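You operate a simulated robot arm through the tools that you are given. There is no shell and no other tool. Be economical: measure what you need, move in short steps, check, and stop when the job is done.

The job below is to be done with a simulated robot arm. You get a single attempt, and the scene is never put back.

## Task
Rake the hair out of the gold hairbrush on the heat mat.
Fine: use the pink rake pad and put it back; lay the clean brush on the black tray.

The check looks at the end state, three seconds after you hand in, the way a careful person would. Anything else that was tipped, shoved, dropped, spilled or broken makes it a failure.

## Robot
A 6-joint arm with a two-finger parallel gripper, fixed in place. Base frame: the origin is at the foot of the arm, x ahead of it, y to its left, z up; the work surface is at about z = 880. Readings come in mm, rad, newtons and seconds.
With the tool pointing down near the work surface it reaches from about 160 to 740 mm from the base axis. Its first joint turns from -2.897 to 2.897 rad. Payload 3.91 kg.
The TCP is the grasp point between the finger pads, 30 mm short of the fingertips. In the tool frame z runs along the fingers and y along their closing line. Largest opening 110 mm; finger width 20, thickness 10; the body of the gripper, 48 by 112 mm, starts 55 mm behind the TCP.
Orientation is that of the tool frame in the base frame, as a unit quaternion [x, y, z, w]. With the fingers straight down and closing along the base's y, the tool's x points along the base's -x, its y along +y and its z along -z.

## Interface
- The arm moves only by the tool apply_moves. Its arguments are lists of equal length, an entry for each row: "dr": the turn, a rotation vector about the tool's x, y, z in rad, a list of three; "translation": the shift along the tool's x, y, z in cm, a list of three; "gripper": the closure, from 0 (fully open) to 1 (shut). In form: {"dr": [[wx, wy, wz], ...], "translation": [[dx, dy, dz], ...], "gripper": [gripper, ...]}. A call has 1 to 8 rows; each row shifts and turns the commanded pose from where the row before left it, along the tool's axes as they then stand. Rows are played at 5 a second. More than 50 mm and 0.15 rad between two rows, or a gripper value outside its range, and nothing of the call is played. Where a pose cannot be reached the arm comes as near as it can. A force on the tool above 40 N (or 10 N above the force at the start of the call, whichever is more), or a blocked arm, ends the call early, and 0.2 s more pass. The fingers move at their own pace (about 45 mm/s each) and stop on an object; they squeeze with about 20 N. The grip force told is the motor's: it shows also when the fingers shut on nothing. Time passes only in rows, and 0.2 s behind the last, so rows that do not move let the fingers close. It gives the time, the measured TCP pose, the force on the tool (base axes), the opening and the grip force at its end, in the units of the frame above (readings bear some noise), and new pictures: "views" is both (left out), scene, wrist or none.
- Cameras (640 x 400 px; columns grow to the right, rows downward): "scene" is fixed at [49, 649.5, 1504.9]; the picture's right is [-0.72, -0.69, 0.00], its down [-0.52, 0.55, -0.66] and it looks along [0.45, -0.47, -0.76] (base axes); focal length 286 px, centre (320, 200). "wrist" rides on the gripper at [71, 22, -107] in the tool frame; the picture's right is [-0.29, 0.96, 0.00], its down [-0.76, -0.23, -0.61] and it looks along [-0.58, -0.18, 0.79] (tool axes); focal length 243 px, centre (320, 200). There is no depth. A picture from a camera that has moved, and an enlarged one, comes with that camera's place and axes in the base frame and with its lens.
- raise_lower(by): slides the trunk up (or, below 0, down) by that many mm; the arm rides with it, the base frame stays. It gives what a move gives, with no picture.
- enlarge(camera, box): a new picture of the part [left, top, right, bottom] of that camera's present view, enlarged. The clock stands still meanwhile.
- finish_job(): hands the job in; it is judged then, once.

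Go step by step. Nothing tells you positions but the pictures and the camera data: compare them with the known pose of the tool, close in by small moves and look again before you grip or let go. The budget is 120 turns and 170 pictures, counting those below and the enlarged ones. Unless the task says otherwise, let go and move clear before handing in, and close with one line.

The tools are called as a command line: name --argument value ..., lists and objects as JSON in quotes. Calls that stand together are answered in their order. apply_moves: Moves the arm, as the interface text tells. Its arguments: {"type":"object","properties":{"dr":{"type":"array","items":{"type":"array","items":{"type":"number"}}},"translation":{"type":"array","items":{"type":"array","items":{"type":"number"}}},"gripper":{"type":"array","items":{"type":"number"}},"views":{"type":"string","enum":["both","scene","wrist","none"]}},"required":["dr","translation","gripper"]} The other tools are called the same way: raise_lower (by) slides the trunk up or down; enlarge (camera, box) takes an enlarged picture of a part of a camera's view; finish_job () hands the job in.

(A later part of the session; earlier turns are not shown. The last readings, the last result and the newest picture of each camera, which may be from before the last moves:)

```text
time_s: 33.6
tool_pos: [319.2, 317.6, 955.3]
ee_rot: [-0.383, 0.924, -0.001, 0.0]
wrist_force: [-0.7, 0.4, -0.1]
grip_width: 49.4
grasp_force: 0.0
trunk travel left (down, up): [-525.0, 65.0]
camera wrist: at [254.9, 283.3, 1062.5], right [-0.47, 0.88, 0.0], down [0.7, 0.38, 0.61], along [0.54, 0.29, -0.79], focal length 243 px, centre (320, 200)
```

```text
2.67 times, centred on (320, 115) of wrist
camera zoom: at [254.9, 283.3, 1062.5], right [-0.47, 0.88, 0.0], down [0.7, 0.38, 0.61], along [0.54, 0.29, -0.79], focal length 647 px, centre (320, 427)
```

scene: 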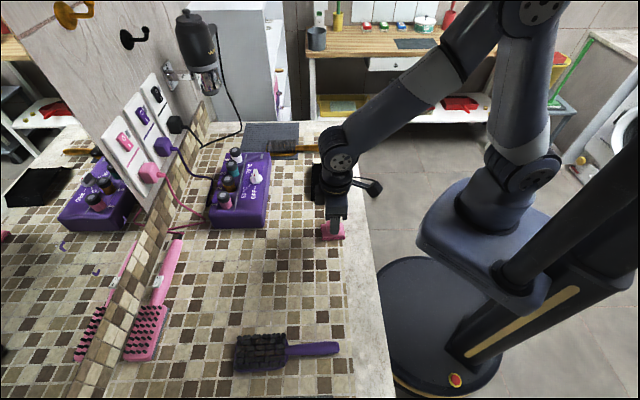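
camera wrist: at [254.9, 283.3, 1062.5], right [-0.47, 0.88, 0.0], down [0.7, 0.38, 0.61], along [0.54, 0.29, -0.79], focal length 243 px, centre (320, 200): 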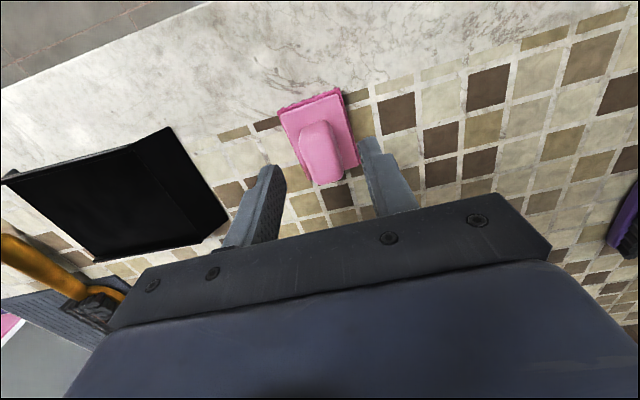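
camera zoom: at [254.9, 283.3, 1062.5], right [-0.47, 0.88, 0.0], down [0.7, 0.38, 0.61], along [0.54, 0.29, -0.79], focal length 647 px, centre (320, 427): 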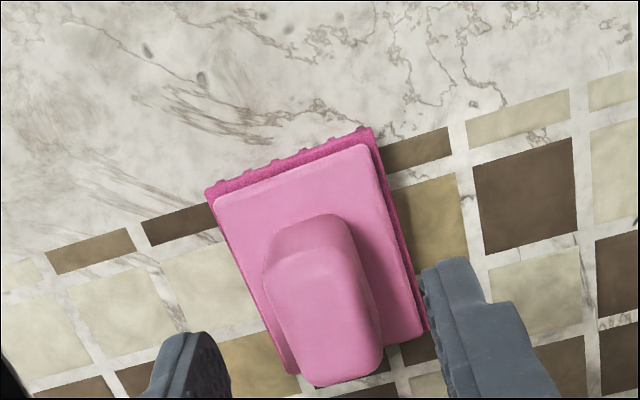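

The fingers straddle the knob well. I'll lower in small steps until the tips feel the plate.

apply_moves --dr '[[0, 0, 0], [0, 0, 0], [0, 0, 0], [0, 0, 0]]' --translation '[[0, 0, 1], [0, 0, 0.8], [0, 0, 0.4], [0, 0, 0.2]]' --gripper '[0.6, 0.6, 0.6, 0.6]' --views "wrist"

apply_moves --dr '[[0, 0, 0], [0, 0, 0], [0, 0, 0], [0, 0, 0]]' --translation '[[0, 0, 0.2], [0, 0, 0.1], [0, 0, 0.1], [0, 0, 0]]' --gripper '[0.6, 0.6, 0.6, 0.6]' --views "none"

```text
time_s: 34.6
tool_pos: [319.1, 318.1, 929.5]
ee_rot: [-0.384, 0.923, 0.0, -0.001]
wrist_force: [0.2, -0.2, -0.4]
grip_width: 43.8
grasp_force: 0.1
trunk travel left (down, up): [-525.0, 65.0]
camera wrist: at [254.8, 284.5, 1037.3], right [-0.47, 0.88, 0.0], down [0.7, 0.38, 0.61], along [0.54, 0.29, -0.79], focal length 243 px, centre (320, 200)
```

wrist: 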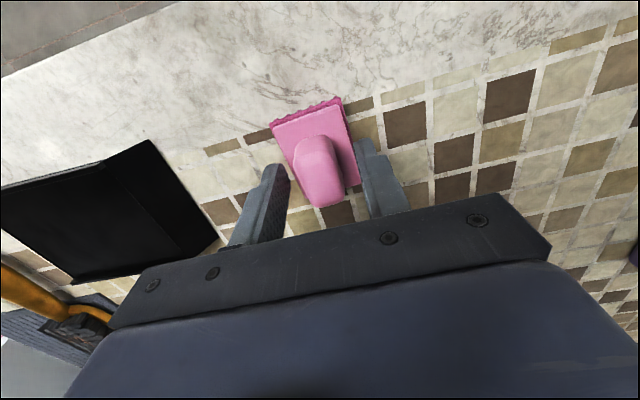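

```text
time_s: 35.6
tool_pos: [319.6, 318.7, 924.2]
ee_rot: [-0.383, 0.924, 0.0, 0.0]
wrist_force: [0.0, 0.7, -0.1]
grip_width: 43.9
grasp_force: 0.0
trunk travel left (down, up): [-525.0, 65.0]
```

The opening of 44 mm may let the tips pass outside the plate. I'll rise 8 mm, narrow to about 35 mm, and come down onto the plate.

apply_moves --dr '[[0, 0, 0], [0, 0, 0], [0, 0, 0], [0, 0, 0], [0, 0, 0], [0, 0, 0], [0, 0, 0]]' --translation '[[0, 0, -0.8], [0, 0, 0], [0, 0, 0.4], [0, 0, 0.2], [0, 0, 0.1], [0, 0, 0.1], [0, 0, 0]]' --gripper '[0.6, 0.69, 0.69, 0.69, 0.69, 0.69, 0.69]' --views "wrist"

enlarge --camera "scene" --box '[300, 205, 364, 245]'

```text
time_s: 37.2
tool_pos: [320.0, 319.9, 927.6]
ee_rot: [-0.384, 0.923, 0.0, 0.002]
wrist_force: [3.3, -3.0, 26.1]
grip_width: 34.1
grasp_force: 0.0
trunk travel left (down, up): [-525.0, 65.0]
camera wrist: at [254.1, 284.8, 1034.9], right [-0.47, 0.88, 0.0], down [0.7, 0.37, 0.61], along [0.54, 0.29, -0.79], focal length 243 px, centre (320, 200)
```

wrist: 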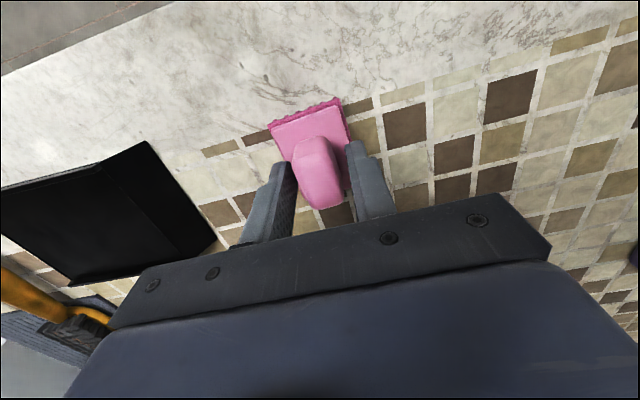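

```text
10.00 times, centred on (332, 225) of scene
camera zoom: at [49.0, 649.5, 1504.9], right [-0.72, -0.69, 0.0], down [-0.52, 0.55, -0.66], along [0.45, -0.47, -0.76], focal length 2859 px, centre (200, -50)
```

zoom: 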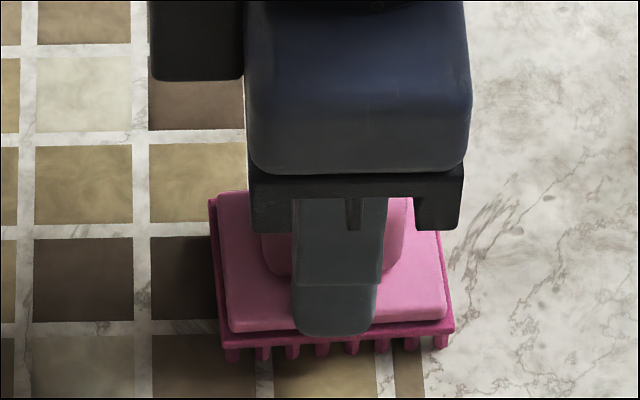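

The tips rest on the plate (its top is at about z 898). I'll ease up so there's no load and close on the knob.

apply_moves --dr '[[0, 0, 0], [0, 0, 0], [0, 0, 0], [0, 0, 0], [0, 0, 0]]' --translation '[[0, 0, -0.5], [0, 0, 0], [0, 0, 0], [0, 0, 0], [0, 0, 0]]' --gripper '[0.69, 0.8, 1, 1, 1]' --views "none"

apply_moves --dr '[[0, 0, 0], [0, 0, 0], [0, 0, 0]]' --translation '[[0, 0, -1], [0, 0, -1.5], [0, 0, -2]]' --gripper '[1, 1, 1]' --views "both"

enlarge --camera "scene" --box '[290, 190, 370, 240]'

```text
time_s: 38.4
tool_pos: [320.3, 319.2, 931.5]
ee_rot: [-0.383, 0.924, 0.0, 0.0]
wrist_force: [0.0, 0.7, -0.5]
grip_width: 21.5
grasp_force: 19.9
trunk travel left (down, up): [-525.0, 65.0]
```

```text
time_s: 39.2
tool_pos: [319.2, 317.5, 976.6]
ee_rot: [-0.384, 0.923, 0.001, 0.0]
wrist_force: [0.0, -0.3, -0.4]
grip_width: 21.8
grasp_force: 19.9
trunk travel left (down, up): [-525.0, 65.0]
camera wrist: at [254.2, 284.1, 1083.6], right [-0.47, 0.88, 0.0], down [0.7, 0.38, 0.61], along [0.54, 0.29, -0.79], focal length 243 px, centre (320, 200)
```

scene: 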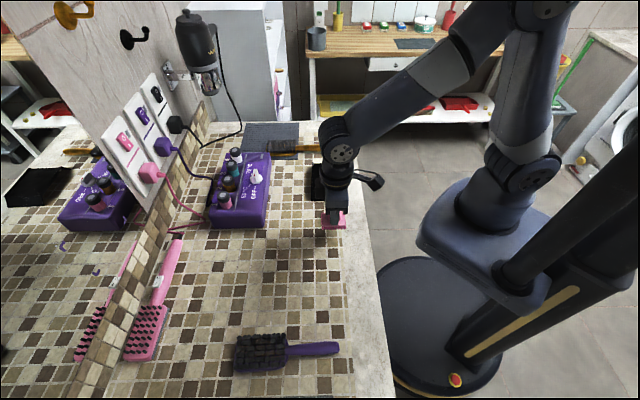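
wrist: 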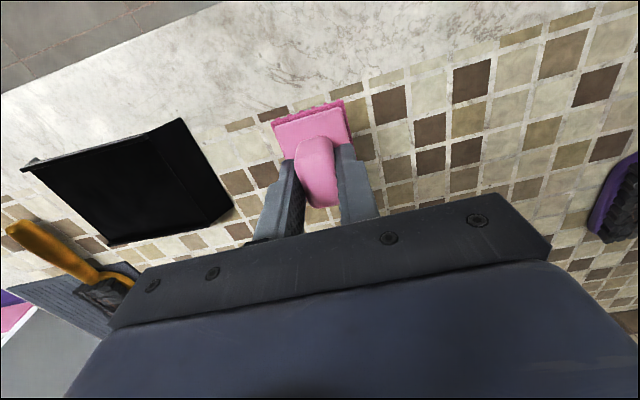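

```text
8.00 times, centred on (330, 215) of scene
camera zoom: at [49.0, 649.5, 1504.9], right [-0.72, -0.69, 0.0], down [-0.52, 0.55, -0.66], along [0.45, -0.47, -0.76], focal length 2287 px, centre (240, 80)
```

zoom: 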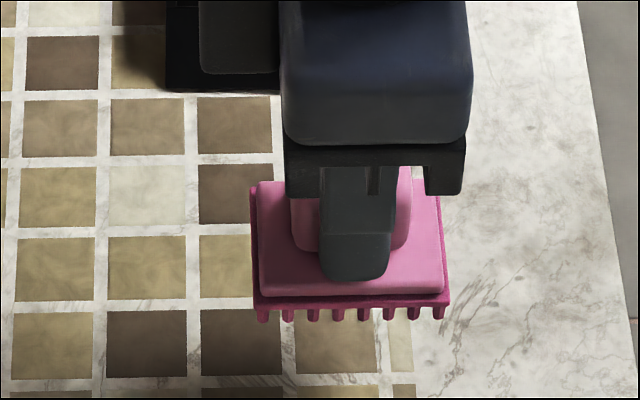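

The pad is held level; its home is TCP (320, 319) at grip height 931.5, with the teeth 51.5 mm below the TCP. Now I'll carry it above the brush head near (665, 190).

apply_moves --dr '[[0, 0, 0], [0, 0, 0], [0, 0, 0], [0, 0, 0], [0, 0, 0], [0, 0, 0], [0, 0, 0], [0, 0, 0]]' --translation '[[0, 0, -3], [0, 0, -3], [-1, -2.2, 0], [-1.5, -3.3, 0], [-1.5, -3.3, 0], [-1.5, -3.3, 0], [-1.5, -3.3, 0], [-1.5, -3.3, 0]]' --gripper '[1, 1, 1, 1, 1, 1, 1, 1]' --views "none"

apply_moves --dr '[[0, 0, 0], [0, 0, 0], [0, 0, 0], [0, 0, 0], [0, 0, 0], [0, 0, 0]]' --translation '[[-1.5, -3.3, 0], [-1.5, -3.3, 0], [-1.5, -3.3, 0], [-1.3, -3.2, 0], [-1, -1.8, 0], [0, 0, 0]]' --gripper '[1, 1, 1, 1, 1, 1]' --views "both"

enlarge --camera "scene" --box '[230, 90, 350, 165]'

```text
time_s: 41.0
tool_pos: [510.8, 247.6, 1035.3]
ee_rot: [-0.384, 0.923, 0.0, 0.0]
wrist_force: [0.0, 1.1, -0.8]
grip_width: 21.7
grasp_force: 20.3
trunk travel left (down, up): [-525.0, 65.0]
```

```text
time_s: 42.4
tool_pos: [664.0, 190.2, 1037.9]
ee_rot: [-0.383, 0.924, 0.0, 0.0]
wrist_force: [-0.4, -0.3, -1.3]
grip_width: 21.4
grasp_force: 20.2
trunk travel left (down, up): [-525.0, 65.0]
camera wrist: at [599.8, 156.3, 1144.2], right [-0.47, 0.88, 0.0], down [0.7, 0.38, 0.61], along [0.54, 0.29, -0.79], focal length 243 px, centre (320, 200)
```

scene: 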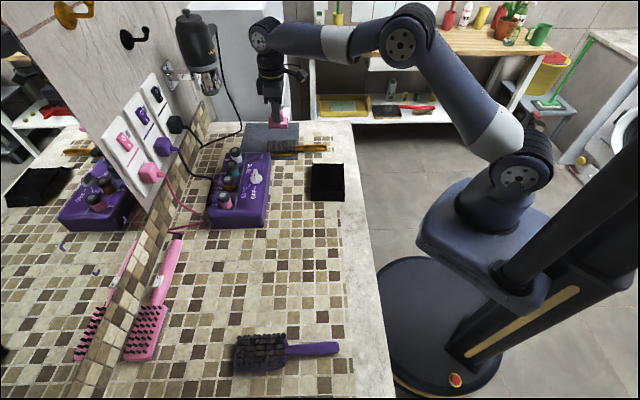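
wrist: 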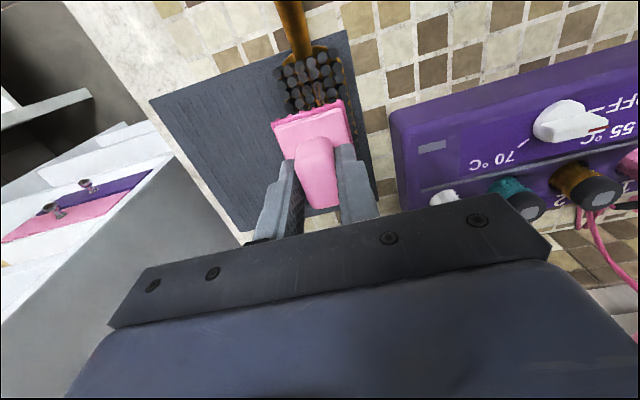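

```text
5.33 times, centred on (290, 128) of scene
camera zoom: at [49.0, 649.5, 1504.9], right [-0.72, -0.69, 0.0], down [-0.52, 0.55, -0.66], along [0.45, -0.47, -0.76], focal length 1525 px, centre (480, 587)
```

zoom: 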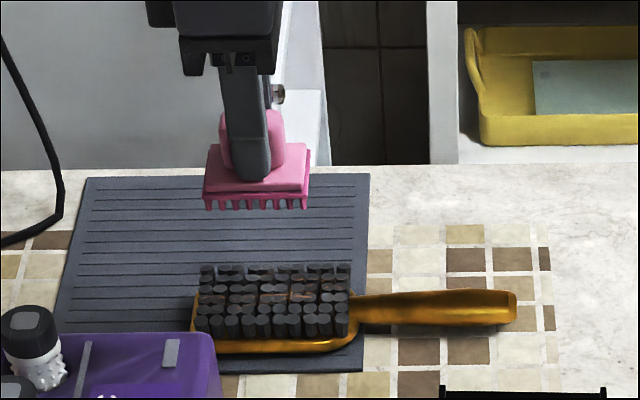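

The pad hangs above the brush head, and the bristle tops seem to be at about z 905. I'll lower it to just above the bristles and check alignment.

apply_moves --dr '[[0, 0, 0], [0, 0, 0], [0, 0, 0], [0, 0, 0]]' --translation '[[0, 0, 3], [0, 0, 2.5], [0, 0, 1], [0, 0, 0]]' --gripper '[1, 1, 1, 1]' --views "both"

enlarge --camera "scene" --box '[242, 115, 322, 165]'

enlarge --camera "wrist" --box '[200, 20, 440, 170]'

```text
time_s: 43.4
tool_pos: [664.1, 189.4, 970.4]
ee_rot: [-0.383, 0.924, 0.001, 0.0]
wrist_force: [-0.3, 0.4, -0.7]
grip_width: 21.6
grasp_force: 20.3
trunk travel left (down, up): [-525.0, 65.0]
camera wrist: at [599.6, 155.2, 1078.6], right [-0.47, 0.88, 0.0], down [0.7, 0.38, 0.61], along [0.54, 0.29, -0.79], focal length 243 px, centre (320, 200)
```

scene: 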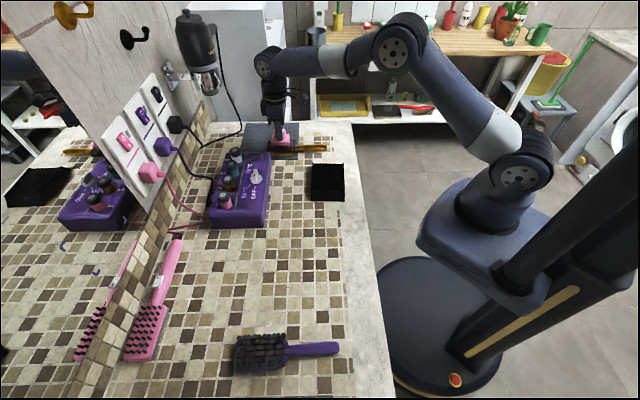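
wrist: 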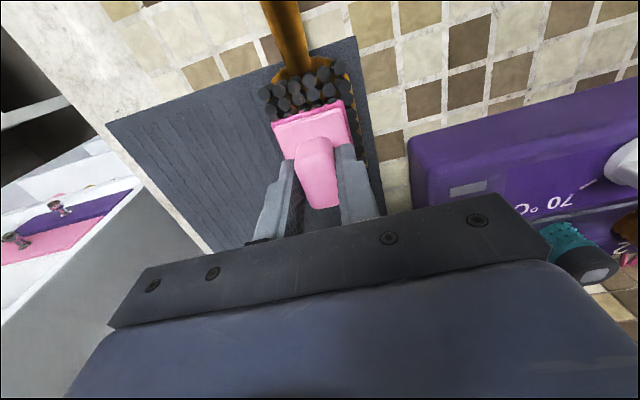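

```text
8.00 times, centred on (282, 140) of scene
camera zoom: at [49.0, 649.5, 1504.9], right [-0.72, -0.69, 0.0], down [-0.52, 0.55, -0.66], along [0.45, -0.47, -0.76], focal length 2287 px, centre (624, 680)
```

zoom: 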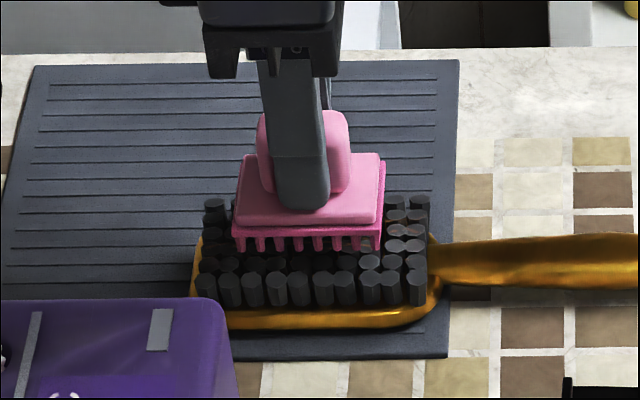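

```text
2.67 times, centred on (320, 95) of wrist
camera zoom: at [599.6, 155.2, 1078.6], right [-0.47, 0.88, 0.0], down [0.7, 0.38, 0.61], along [0.54, 0.29, -0.79], focal length 647 px, centre (320, 480)
```

zoom: 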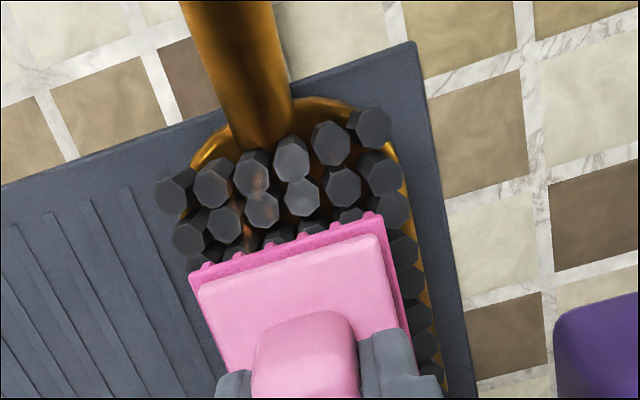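

The pad sits slightly to the far side of the head. I'll shift it a few mm to centre it and start from the handle end of the bristles, then lower it until it meets resistance.

apply_moves --dr '[[0, 0, 0], [0, 0, 0], [0, 0, 0], [0, 0, 0], [0, 0, 0], [0, 0, 0]]' --translation '[[1.2, 0.4, 0], [0, 0, 0.4], [0, 0, 0.3], [0, 0, 0.2], [0, 0, 0.2], [0, 0, 0]]' --gripper '[1, 1, 1, 1, 1, 1]' --views "none"

enlarge --camera "scene" --box '[242, 115, 322, 165]'

```text
time_s: 44.8
tool_pos: [653.9, 184.2, 960.2]
ee_rot: [-0.383, 0.924, 0.0, 0.0]
wrist_force: [-0.7, 1.4, 7.7]
grip_width: 21.6
grasp_force: 19.7
trunk travel left (down, up): [-525.0, 65.0]
```

```text
8.00 times, centred on (282, 140) of scene
camera zoom: at [49.0, 649.5, 1504.9], right [-0.72, -0.69, 0.0], down [-0.52, 0.55, -0.66], along [0.45, -0.47, -0.76], focal length 2287 px, centre (624, 680)
```

zoom: 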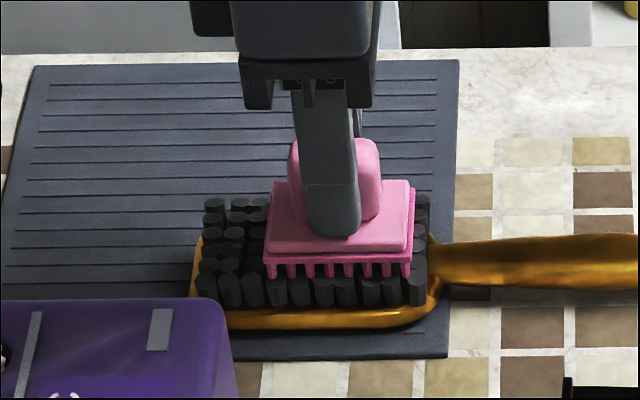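

The teeth touch the bristles with about 8 N. I'll draw slowly toward the brush tip and see whether the brush stays put and the hair moves.

apply_moves --dr '[[0, 0, 0], [0, 0, 0], [0, 0, 0], [0, 0, 0]]' --translation '[[-0.5, 0, 0.1], [-0.5, 0, 0], [-0.5, 0, 0], [-0.5, 0, 0]]' --gripper '[1, 1, 1, 1]' --views "none"

enlarge --camera "scene" --box '[242, 115, 322, 165]'

```text
time_s: 45.8
tool_pos: [667.8, 199.0, 961.1]
ee_rot: [-0.382, 0.924, 0.0, 0.002]
wrist_force: [-3.0, -5.7, 17.8]
grip_width: 21.5
grasp_force: 19.7
trunk travel left (down, up): [-525.0, 65.0]
```

```text
8.00 times, centred on (282, 140) of scene
camera zoom: at [49.0, 649.5, 1504.9], right [-0.72, -0.69, 0.0], down [-0.52, 0.55, -0.66], along [0.45, -0.47, -0.76], focal length 2287 px, centre (624, 680)
```

zoom: 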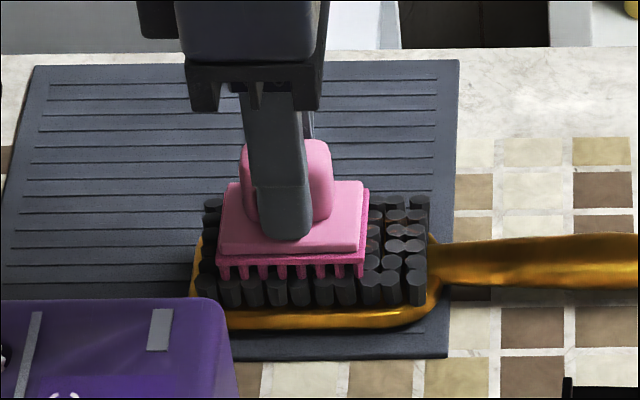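

The brush holds still on the mat while raking. I'll lift to see the hair's state.

apply_moves --dr '[[0, 0, 0], [0, 0, 0], [0, 0, 0], [0, 0, 0]]' --translation '[[-0.5, 0, 0], [-0.5, 0, 0], [0, 0, -2], [0, 0, -4]]' --gripper '[1, 1, 1, 1]' --views "wrist"

enlarge --camera "scene" --box '[242, 105, 322, 155]'

enlarge --camera "wrist" --box '[200, 20, 440, 170]'

```text
time_s: 46.8
tool_pos: [674.6, 207.8, 1017.7]
ee_rot: [-0.383, 0.924, -0.001, -0.001]
wrist_force: [-0.9, -0.3, -0.5]
grip_width: 21.4
grasp_force: 20.2
trunk travel left (down, up): [-525.0, 65.0]
camera wrist: at [609.8, 173.8, 1125.7], right [-0.47, 0.88, 0.0], down [0.7, 0.38, 0.61], along [0.53, 0.29, -0.8], focal length 243 px, centre (320, 200)
```

wrist: 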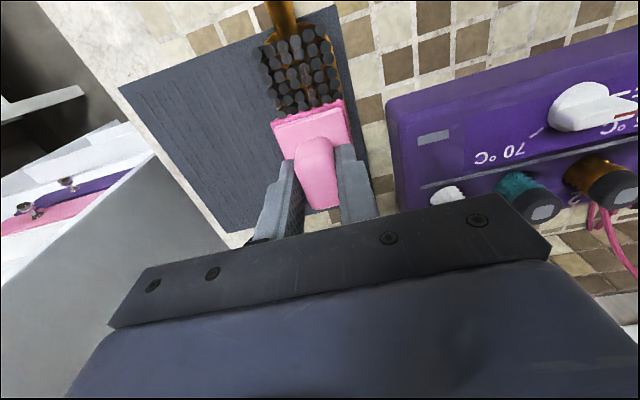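

```text
8.00 times, centred on (282, 130) of scene
camera zoom: at [49.0, 649.5, 1504.9], right [-0.72, -0.69, 0.0], down [-0.52, 0.55, -0.66], along [0.45, -0.47, -0.76], focal length 2287 px, centre (624, 760)
```

zoom: 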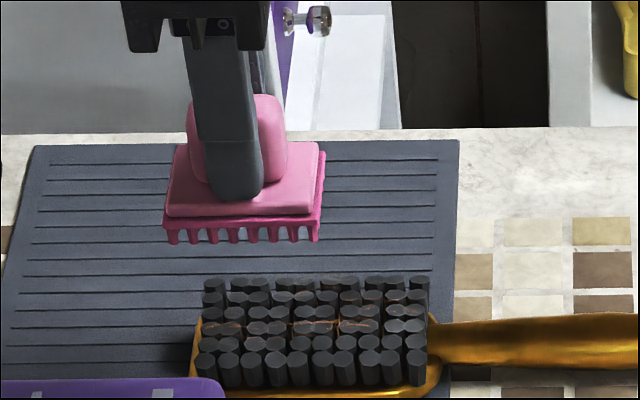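

```text
2.67 times, centred on (320, 95) of wrist
camera zoom: at [609.8, 173.8, 1125.7], right [-0.47, 0.88, 0.0], down [0.7, 0.38, 0.61], along [0.53, 0.29, -0.8], focal length 647 px, centre (320, 480)
```

zoom: 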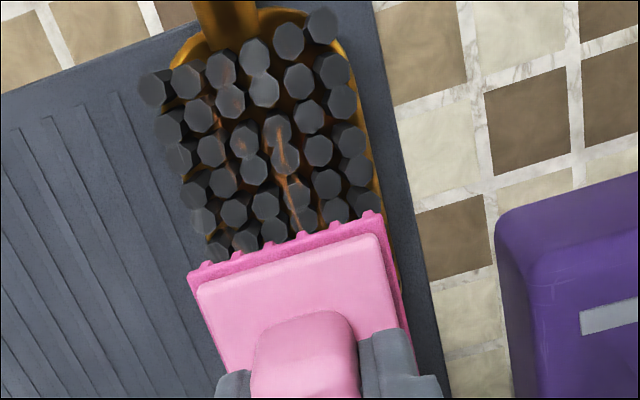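

The hair strands are still wound between the bristles. I'll try firmer strokes across the width, away from the box, so loosened hair lands on the mat.

apply_moves --dr '[[0, 0, 0], [0, 0, 0], [0, 0, 0], [0, 0, 0], [0, 0, 0], [0, 0, 0], [0, 0, 0], [0, 0, 0]]' --translation '[[0.3, 0.5, 3], [0, 0, 2], [0, 0, 0.8], [0, 0, 0.3], [0, -1, 0], [0, -1, 0], [0, -1, 0], [0, -1, 0]]' --gripper '[1, 1, 1, 1, 1, 1, 1, 1]' --views "none"

enlarge --camera "scene" --box '[242, 110, 322, 160]'

```text
time_s: 48.6
tool_pos: [696.9, 180.1, 958.8]
ee_rot: [-0.384, 0.923, 0.0, 0.003]
wrist_force: [-3.3, 5.0, 19.8]
grip_width: 21.7
grasp_force: 20.5
trunk travel left (down, up): [-525.0, 65.0]
```

```text
8.00 times, centred on (282, 135) of scene
camera zoom: at [49.0, 649.5, 1504.9], right [-0.72, -0.69, 0.0], down [-0.52, 0.55, -0.66], along [0.45, -0.47, -0.76], focal length 2287 px, centre (624, 720)
```

zoom: 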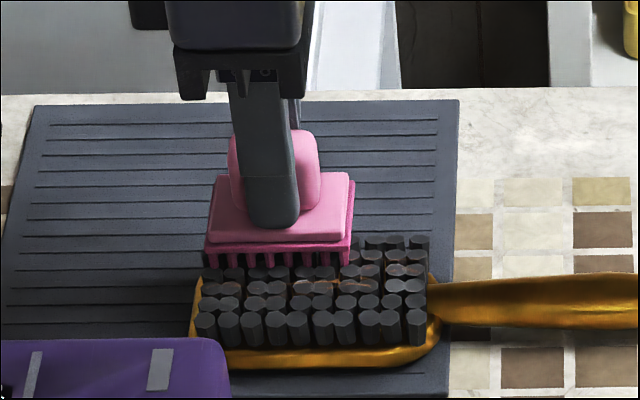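

It slides smoothly with about 20 N on top and the brush stays in place. I'll finish this stroke off the edge, lift and look.

apply_moves --dr '[[0, 0, 0], [0, 0, 0], [0, 0, 0], [0, 0, 0], [0, 0, 0]]' --translation '[[0, -1, 0], [0, -1, 0], [0, -0.5, 0], [0, 0, -3], [0, 0, -3]]' --gripper '[1, 1, 1, 1, 1]' --views "wrist"

enlarge --camera "scene" --box '[242, 110, 322, 160]'

enlarge --camera "wrist" --box '[240, 0, 400, 100]'

```text
time_s: 49.8
tool_pos: [716.0, 162.0, 1018.6]
ee_rot: [-0.383, 0.924, 0.0, -0.001]
wrist_force: [0.0, 0.1, 0.1]
grip_width: 21.5
grasp_force: 20.4
trunk travel left (down, up): [-525.0, 65.0]
camera wrist: at [650.6, 128.0, 1125.7], right [-0.47, 0.88, 0.0], down [0.7, 0.38, 0.61], along [0.53, 0.29, -0.8], focal length 243 px, centre (320, 200)
```

wrist: 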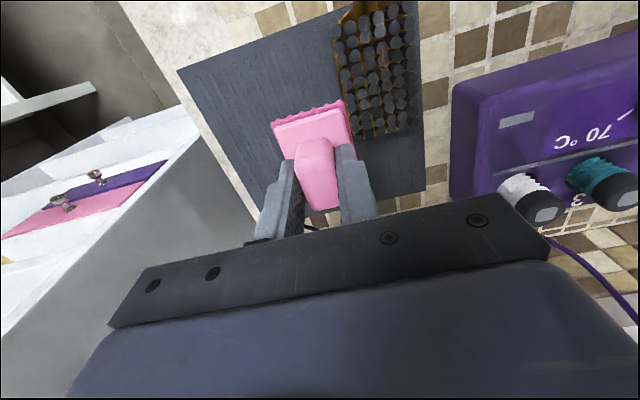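

```text
8.00 times, centred on (282, 135) of scene
camera zoom: at [49.0, 649.5, 1504.9], right [-0.72, -0.69, 0.0], down [-0.52, 0.55, -0.66], along [0.45, -0.47, -0.76], focal length 2287 px, centre (624, 720)
```

zoom: 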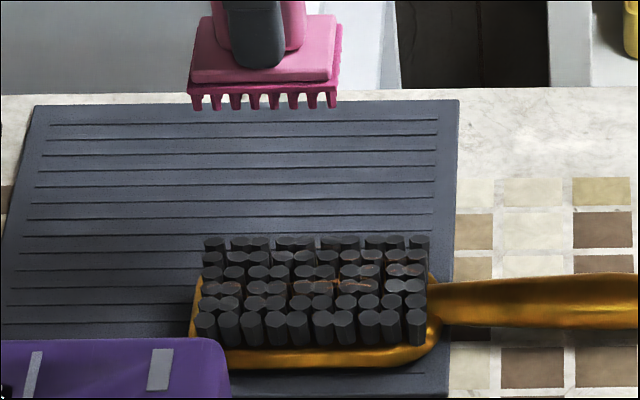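

```text
4.00 times, centred on (320, 50) of wrist
camera zoom: at [650.6, 128.0, 1125.7], right [-0.47, 0.88, 0.0], down [0.7, 0.38, 0.61], along [0.53, 0.29, -0.8], focal length 970 px, centre (320, 800)
```

zoom: 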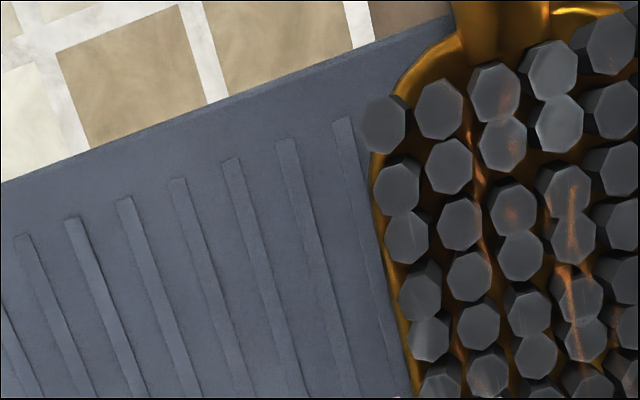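

The strands lie along the brush, and the stroke seems to have thinned the hair on the tip half. I'll look at the whole head from here before going on.

enlarge --camera "wrist" --box '[300, 0, 460, 150]'

```text
2.67 times, centred on (380, 75) of wrist
camera zoom: at [650.6, 128.0, 1125.7], right [-0.47, 0.88, 0.0], down [0.7, 0.38, 0.61], along [0.53, 0.29, -0.8], focal length 647 px, centre (160, 533)
```

zoom: 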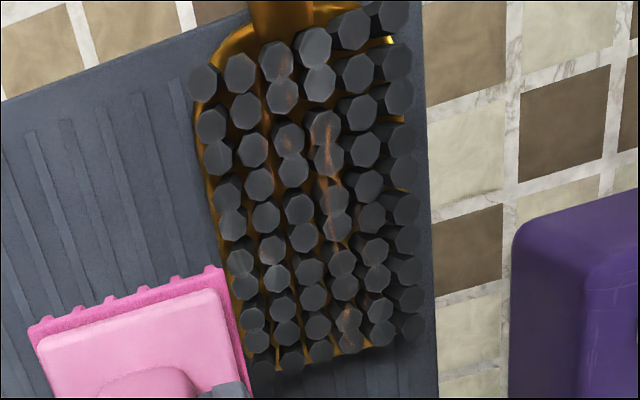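

Some strands remain, mostly in the middle and on the handle half. I'll do the same stroke on the handle half, pressing a little more.

apply_moves --dr '[[0, 0, 0], [0, 0, 0], [0, 0, 0], [0, 0, 0], [0, 0, 0], [0, 0, 0]]' --translation '[[1.7, 3.2, 0], [1.7, 3.2, 0], [0, 0, 3], [0, 0, 2], [0, 0, 0.8], [0, 0, 0.4]]' --gripper '[1, 1, 1, 1, 1, 1]' --views "none"

apply_moves --dr '[[0, 0, 0], [0, 0, 0], [0, 0, 0], [0, 0, 0], [0, 0, 0], [0, 0, 0], [0, 0, 0], [0, 0, 0]]' --translation '[[0, -1, 0], [0, -1, 0], [0, -1, 0], [0, -1, 0], [0, -1, 0], [0, -1, 0], [0, -0.5, -2], [0, 0, -4]]' --gripper '[1, 1, 1, 1, 1, 1, 1, 1]' --views "wrist"

enlarge --camera "wrist" --box '[300, 0, 460, 150]'

enlarge --camera "scene" --box '[242, 110, 322, 160]'

```text
time_s: 51.2
tool_pos: [647.6, 183.5, 958.9]
ee_rot: [-0.384, 0.923, 0.0, 0.004]
wrist_force: [0.4, 0.1, 21.0]
grip_width: 21.6
grasp_force: 20.3
trunk travel left (down, up): [-525.0, 65.0]
```

```text
time_s: 53.0
tool_pos: [693.1, 136.3, 1015.3]
ee_rot: [-0.384, 0.923, 0.0, -0.002]
wrist_force: [0.6, 0.2, -0.3]
grip_width: 21.5
grasp_force: 20.2
trunk travel left (down, up): [-525.0, 65.0]
camera wrist: at [629.0, 101.8, 1123.0], right [-0.47, 0.88, 0.0], down [0.7, 0.38, 0.61], along [0.53, 0.29, -0.8], focal length 243 px, centre (320, 200)
```

wrist: 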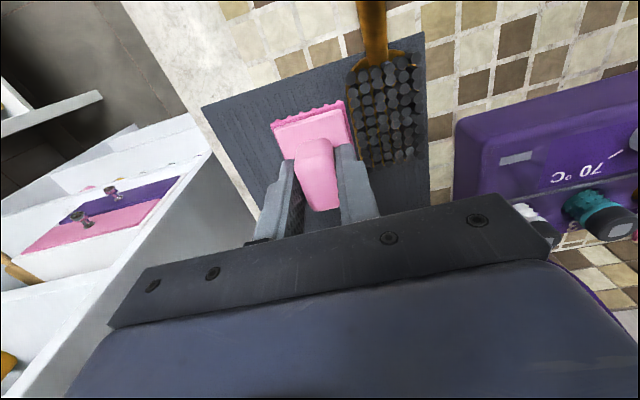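

```text
2.67 times, centred on (380, 75) of wrist
camera zoom: at [629.0, 101.8, 1123.0], right [-0.47, 0.88, 0.0], down [0.7, 0.38, 0.61], along [0.53, 0.29, -0.8], focal length 647 px, centre (160, 533)
```

zoom: 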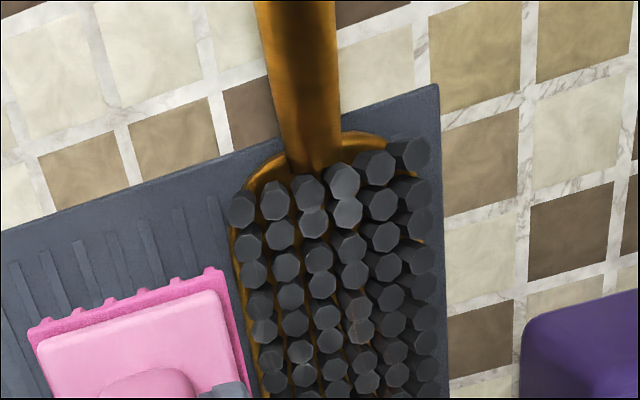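

```text
8.00 times, centred on (282, 135) of scene
camera zoom: at [49.0, 649.5, 1504.9], right [-0.72, -0.69, 0.0], down [-0.52, 0.55, -0.66], along [0.45, -0.47, -0.76], focal length 2287 px, centre (624, 720)
```

zoom: 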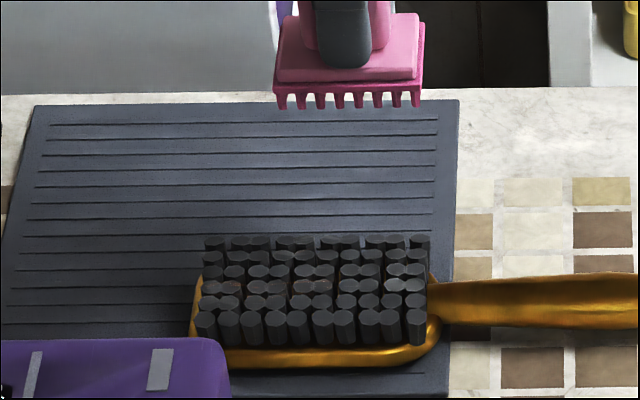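

Raking works, and the strands are nearly gone. I'll do another pass over the middle.

apply_moves --dr '[[0, 0, 0], [0, 0, 0], [0, 0, 0], [0, 0, 0], [0, 0, 0], [0, 0, 0]]' --translation '[[-1, 3.3, 0], [-1, 3.3, 0], [0, 0, 3], [0, 0, 1.9], [0, 0, 0.7], [0, 0, 0.3]]' --gripper '[1, 1, 1, 1, 1, 1]' --views "none"

apply_moves --dr '[[0, 0, 0], [0, 0, 0], [0, 0, 0], [0, 0, 0], [0, 0, 0], [0, 0, 0], [0, 0, 0], [0, 0, 0]]' --translation '[[0, -1, 0], [0, -1, 0], [0, -1, 0], [0, -1, 0], [0, -1, 0], [0, -1, 0], [0, -0.5, -2], [0, 0, -4]]' --gripper '[1, 1, 1, 1, 1, 1, 1, 1]' --views "none"

enlarge --camera "wrist" --box '[300, 0, 460, 150]'

enlarge --camera "scene" --box '[255, 125, 303, 155]'

```text
time_s: 54.4
tool_pos: [659.5, 197.2, 958.2]
ee_rot: [-0.384, 0.923, 0.0, 0.002]
wrist_force: [-1.4, -0.7, 9.5]
grip_width: 21.2
grasp_force: 20.1
trunk travel left (down, up): [-525.0, 65.0]
```

```text
time_s: 56.2
tool_pos: [706.9, 152.4, 1015.1]
ee_rot: [-0.383, 0.924, -0.001, -0.001]
wrist_force: [-0.2, 0.2, -0.3]
grip_width: 21.5
grasp_force: 19.7
trunk travel left (down, up): [-525.0, 65.0]
```

```text
2.67 times, centred on (380, 75) of wrist
camera zoom: at [641.3, 117.9, 1124.0], right [-0.47, 0.88, 0.0], down [0.7, 0.38, 0.61], along [0.53, 0.29, -0.8], focal length 647 px, centre (160, 533)
```

zoom: 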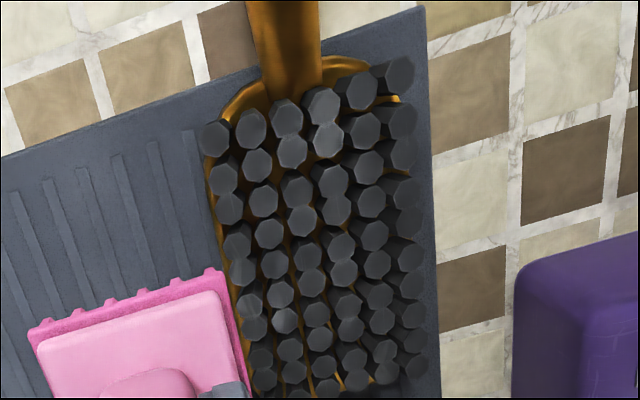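

```text
13.33 times, centred on (279, 140) of scene
camera zoom: at [49.0, 649.5, 1504.9], right [-0.72, -0.69, 0.0], down [-0.52, 0.55, -0.66], along [0.45, -0.47, -0.76], focal length 3812 px, centre (867, 1000)
```

zoom: 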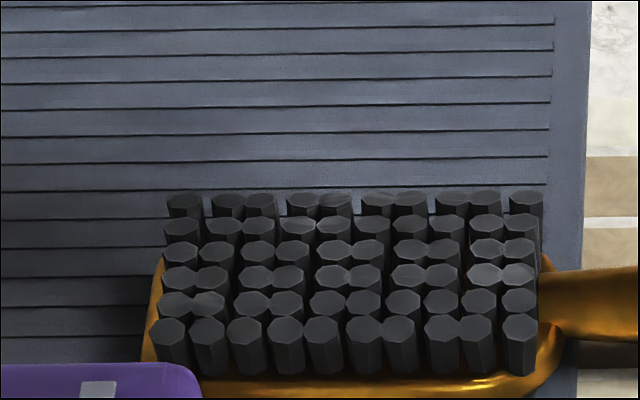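

The bristles look clean. I'll do one more stroke over the tip end for safety and recheck.

apply_moves --dr '[[0, 0, 0], [0, 0, 0], [0, 0, 0], [0, 0, 0], [0, 0, 0], [0, 0, 0]]' --translation '[[-0.45, 3.25, 0], [-0.45, 3.25, 0], [0, 0, 3], [0, 0, 1.9], [0, 0, 0.7], [0, 0, 0.3]]' --gripper '[1, 1, 1, 1, 1, 1]' --views "none"

apply_moves --dr '[[0, 0, 0], [0, 0, 0], [0, 0, 0], [0, 0, 0], [0, 0, 0], [0, 0, 0], [0, 0, 0], [0, 0, 0]]' --translation '[[0, -1, 0], [0, -1, 0], [0, -1, 0], [0, -1, 0], [0, -1, 0], [0, -1, 0], [0, -0.5, -2], [0, 0, -4]]' --gripper '[1, 1, 1, 1, 1, 1, 1, 1]' --views "none"

enlarge --camera "wrist" --box '[300, 0, 460, 150]'

enlarge --camera "scene" --box '[230, 90, 326, 150]'

```text
time_s: 57.6
tool_pos: [665.3, 204.7, 959.7]
ee_rot: [-0.383, 0.924, 0.0, 0.001]
wrist_force: [-0.7, 1.0, 1.9]
grip_width: 21.5
grasp_force: 19.9
trunk travel left (down, up): [-525.0, 65.0]
```

```text
time_s: 59.4
tool_pos: [713.1, 159.3, 1017.1]
ee_rot: [-0.384, 0.923, 0.0, 0.0]
wrist_force: [-0.4, -0.6, -1.0]
grip_width: 21.4
grasp_force: 19.6
trunk travel left (down, up): [-525.0, 65.0]
```

```text
2.67 times, centred on (380, 75) of wrist
camera zoom: at [647.7, 124.2, 1124.7], right [-0.47, 0.88, 0.0], down [0.7, 0.38, 0.61], along [0.54, 0.29, -0.79], focal length 647 px, centre (160, 533)
```

zoom: 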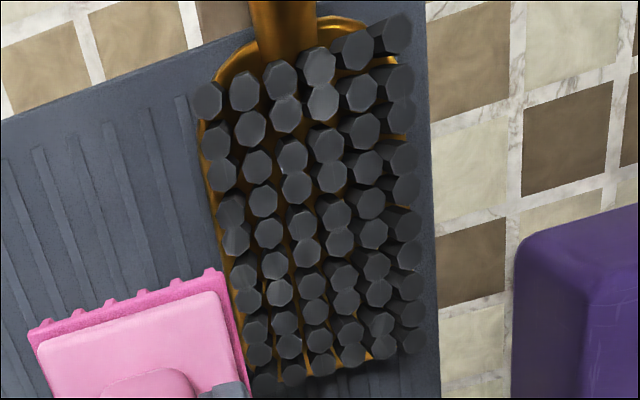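

```text
6.67 times, centred on (278, 120) of scene
camera zoom: at [49.0, 649.5, 1504.9], right [-0.72, -0.69, 0.0], down [-0.52, 0.55, -0.66], along [0.45, -0.47, -0.76], focal length 1906 px, centre (600, 733)
```

zoom: 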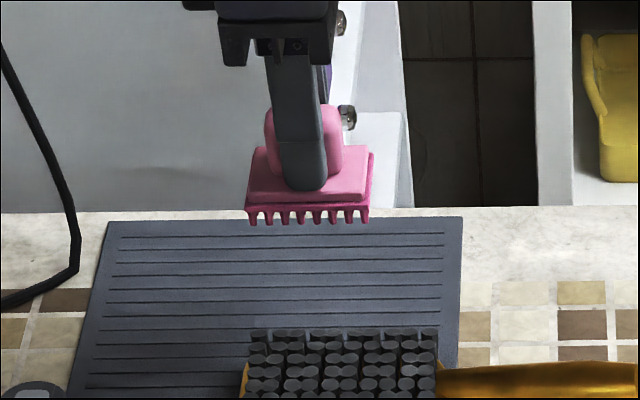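

The brush is clean. I'll take the pad back to its place at (320, 319).

apply_moves --dr '[[0, 0, 0], [0, 0, 0], [0, 0, 0], [0, 0, 0], [0, 0, 0], [0, 0, 0], [0, 0, 0], [0, 0, 0]]' --translation '[[0, 0, -2], [1.5, 3.5, 0], [1.5, 3.5, 0], [1.5, 3.5, 0], [1.5, 3.5, 0], [1.5, 3.5, 0], [1.5, 3.5, 0], [1.5, 3.5, 0]]' --gripper '[1, 1, 1, 1, 1, 1, 1, 1]' --views "none"

apply_moves --dr '[[0, 0, 0], [0, 0, 0], [0, 0, 0], [0, 0, 0], [0, 0, 0]]' --translation '[[1.5, 3.5, 0], [1.5, 3.5, 0], [1.5, 3.5, 0], [1.3, 3.5, 0], [0, 0.64, 0]]' --gripper '[1, 1, 1, 1, 1]' --views "none"

```text
time_s: 61.2
tool_pos: [465.4, 255.3, 1036.9]
ee_rot: [-0.384, 0.924, 0.0, 0.0]
wrist_force: [1.1, 0.2, 0.9]
grip_width: 21.5
grasp_force: 20.1
trunk travel left (down, up): [-525.0, 65.0]
```

```text
time_s: 62.4
tool_pos: [320.7, 319.3, 1038.6]
ee_rot: [-0.384, 0.923, -0.001, -0.001]
wrist_force: [0.1, -0.8, -0.4]
grip_width: 21.4
grasp_force: 19.4
trunk travel left (down, up): [-525.0, 65.0]
```

I'm back above the pad's place, so I'll lower to just above the counter and then touch down gently.

apply_moves --dr '[[0, 0, 0], [0, 0, 0], [0, 0, 0], [0, 0, 0], [0, 0, 0]]' --translation '[[0, 0, 4], [0, 0, 4], [0, 0, 1.8], [0, 0, 0.5], [0, 0, 0.2]]' --gripper '[1, 1, 1, 1, 1]' --views "none"

enlarge --camera "scene" --box '[290, 195, 370, 245]'

```text
time_s: 63.6
tool_pos: [320.7, 319.4, 932.8]
ee_rot: [-0.384, 0.923, 0.0, -0.001]
wrist_force: [0.6, -0.2, 0.6]
grip_width: 21.5
grasp_force: 20.1
trunk travel left (down, up): [-525.0, 65.0]
```

```text
8.00 times, centred on (330, 220) of scene
camera zoom: at [49.0, 649.5, 1504.9], right [-0.72, -0.69, 0.0], down [-0.52, 0.55, -0.66], along [0.45, -0.47, -0.76], focal length 2287 px, centre (240, 40)
```

zoom: 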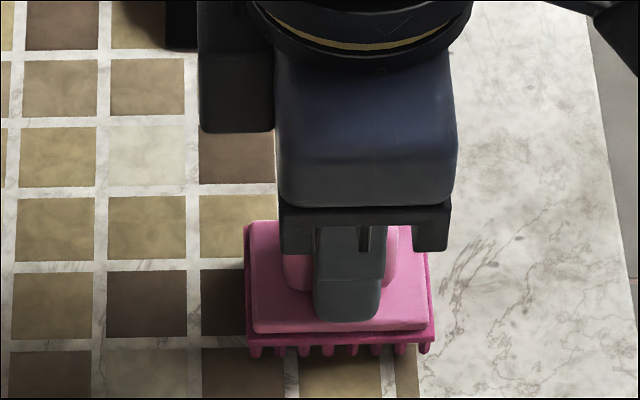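

apply_moves --dr '[[0, 0, 0], [0, 0, 0], [0, 0, 0]]' --translation '[[0, 0, 0.1], [0, 0, 0.1], [0, 0, 0]]' --gripper '[1, 1, 1]' --views "none"

```text
time_s: 64.4
tool_pos: [319.3, 319.7, 930.8]
ee_rot: [-0.383, 0.924, 0.001, -0.001]
wrist_force: [-0.8, 0.2, -0.4]
grip_width: 21.7
grasp_force: 19.8
trunk travel left (down, up): [-525.0, 65.0]
```

I'll keep easing down until there's contact.

apply_moves --dr '[[0, 0, 0], [0, 0, 0], [0, 0, 0]]' --translation '[[0, 0, 0.1], [0, 0, 0.1], [0, 0, 0]]' --gripper '[1, 1, 1]' --views "none"

```text
time_s: 65.2
tool_pos: [319.4, 318.7, 927.6]
ee_rot: [-0.384, 0.923, 0.0, -0.001]
wrist_force: [0.5, 0.4, -0.5]
grip_width: 21.4
grasp_force: 20.5
trunk travel left (down, up): [-525.0, 65.0]
```

apply_moves --dr '[[0, 0, 0], [0, 0, 0], [0, 0, 0]]' --translation '[[0, 0, 0.1], [0, 0, 0.05], [0, 0, 0]]' --gripper '[1, 1, 1]' --views "none"

enlarge --camera "scene" --box '[290, 195, 370, 245]'

```text
time_s: 66.0
tool_pos: [319.7, 318.2, 926.8]
ee_rot: [-0.384, 0.923, 0.0, 0.001]
wrist_force: [1.3, -2.4, 17.3]
grip_width: 21.5
grasp_force: 20.0
trunk travel left (down, up): [-525.0, 65.0]
```

```text
8.00 times, centred on (330, 220) of scene
camera zoom: at [49.0, 649.5, 1504.9], right [-0.72, -0.69, 0.0], down [-0.52, 0.55, -0.66], along [0.45, -0.47, -0.76], focal length 2287 px, centre (240, 40)
```

zoom: 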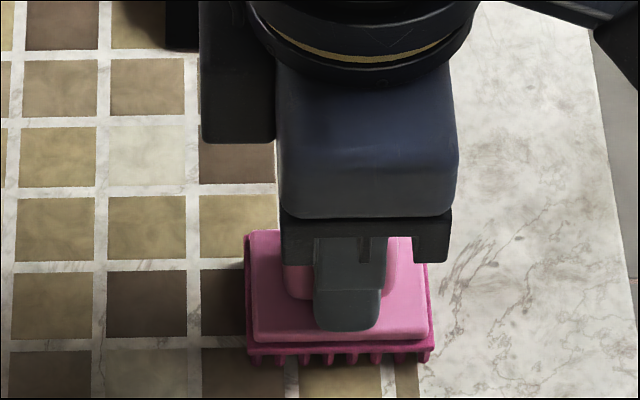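

The pad is on the counter in its old spot. I'll ease off, open just enough and rise.

apply_moves --dr '[[0, 0, 0], [0, 0, 0], [0, 0, 0], [0, 0, 0], [0, 0, 0], [0, 0, 0], [0, 0, 0]]' --translation '[[0, 0, -0.25], [0, 0, 0], [0, 0, 0], [0, 0, -1], [0, 0, -3], [0, 0, -4], [0, 0, -4]]' --gripper '[1, 0.65, 0.65, 0.65, 0.6, 0, 0]' --views "both"

enlarge --camera "scene" --box '[220, 220, 380, 320]'

enlarge --camera "wrist" --box '[0, 60, 320, 260]'

```text
time_s: 67.6
tool_pos: [318.6, 319.2, 1048.0]
ee_rot: [-0.384, 0.923, -0.001, -0.001]
wrist_force: [0.1, -0.5, 0.0]
grip_width: 96.9
grasp_force: 0.0
trunk travel left (down, up): [-525.0, 65.0]
camera wrist: at [253.9, 285.2, 1156.2], right [-0.47, 0.88, 0.0], down [0.7, 0.38, 0.61], along [0.54, 0.29, -0.79], focal length 243 px, centre (320, 200)
```

scene: 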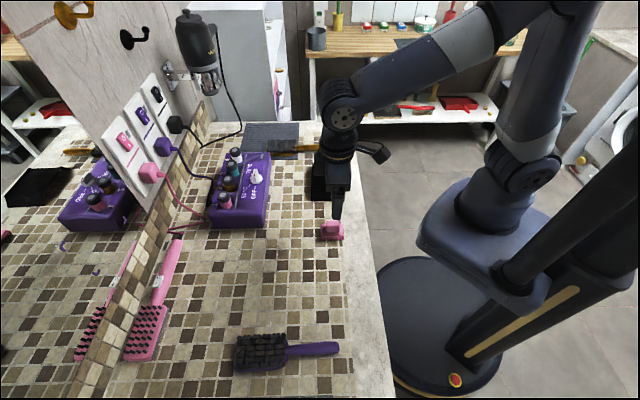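
wrist: 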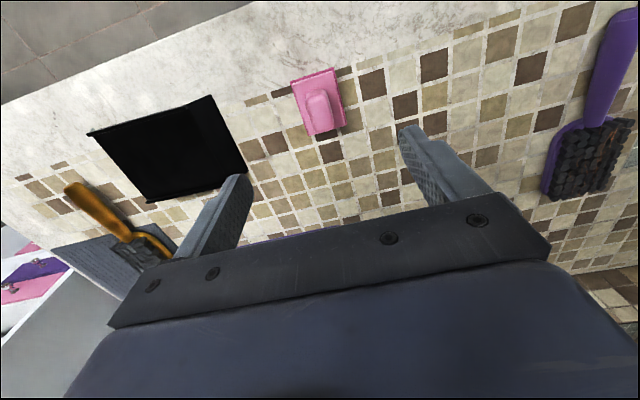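

```text
4.00 times, centred on (300, 270) of scene
camera zoom: at [49.0, 649.5, 1504.9], right [-0.72, -0.69, 0.0], down [-0.52, 0.55, -0.66], along [0.45, -0.47, -0.76], focal length 1144 px, centre (400, -80)
```

zoom: 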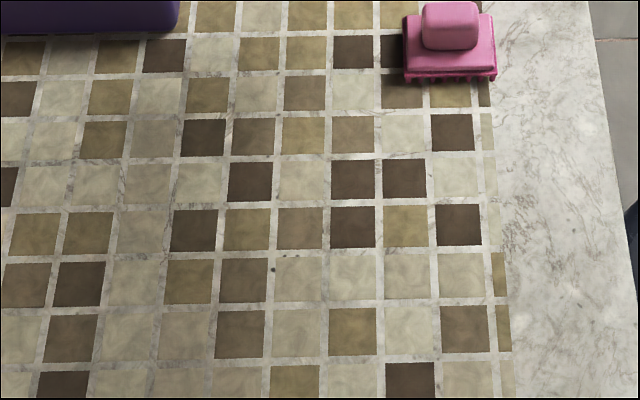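

```text
2.00 times, centred on (160, 160) of wrist
camera zoom: at [253.9, 285.2, 1156.2], right [-0.47, 0.88, 0.0], down [0.7, 0.38, 0.61], along [0.54, 0.29, -0.79], focal length 485 px, centre (640, 280)
```

zoom: 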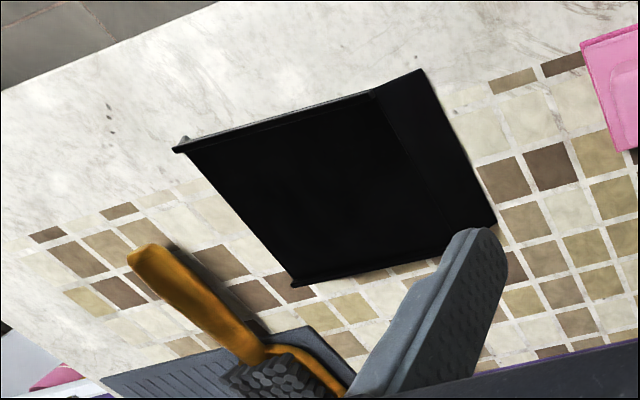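

The pad is back in place, and the tray looks like a roughly 92 × 114 mm box with side rails. I'll look into it from above to see how the brush should lie.

apply_moves --dr '[[0, 0, 0], [0, 0, 0], [0, 0, 0], [0, 0, 0], [0, 0, 0]]' --translation '[[0, -3.8, 0], [0, -3.8, 0], [0, -3.8, 0], [0, -3.8, 0], [0, -3.8, 0]]' --gripper '[0, 0, 0, 0, 0]' --views "wrist"

enlarge --camera "wrist" --box '[220, 0, 460, 150]'

```text
time_s: 68.8
tool_pos: [456.5, 183.6, 1049.8]
ee_rot: [-0.384, 0.923, 0.0, 0.001]
wrist_force: [-0.3, 0.2, 0.2]
grip_width: 109.8
grasp_force: 0.0
trunk travel left (down, up): [-525.0, 65.0]
camera wrist: at [390.0, 149.7, 1157.3], right [-0.47, 0.88, 0.0], down [0.7, 0.38, 0.61], along [0.54, 0.29, -0.79], focal length 243 px, centre (320, 200)
```

wrist: 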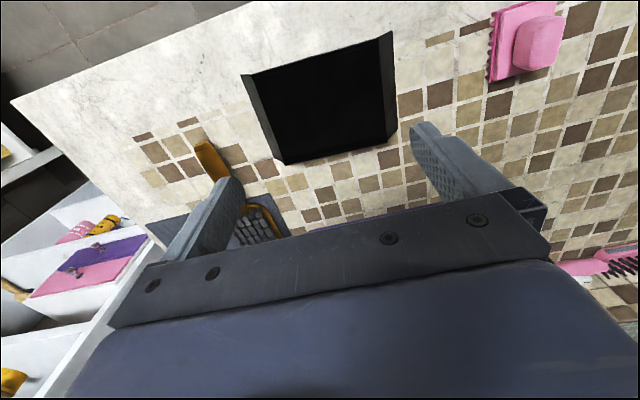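

```text
2.67 times, centred on (340, 75) of wrist
camera zoom: at [390.0, 149.7, 1157.3], right [-0.47, 0.88, 0.0], down [0.7, 0.38, 0.61], along [0.54, 0.29, -0.79], focal length 647 px, centre (267, 533)
```

zoom: 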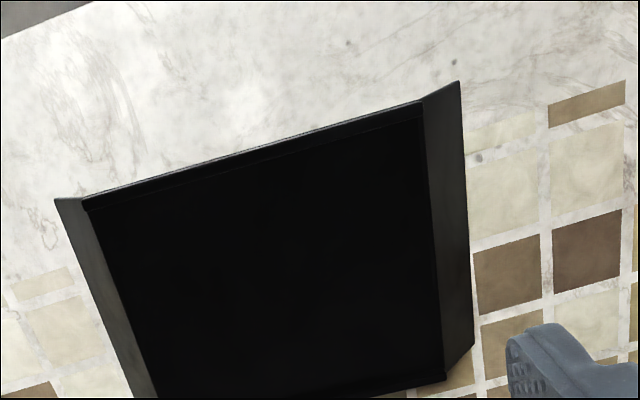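

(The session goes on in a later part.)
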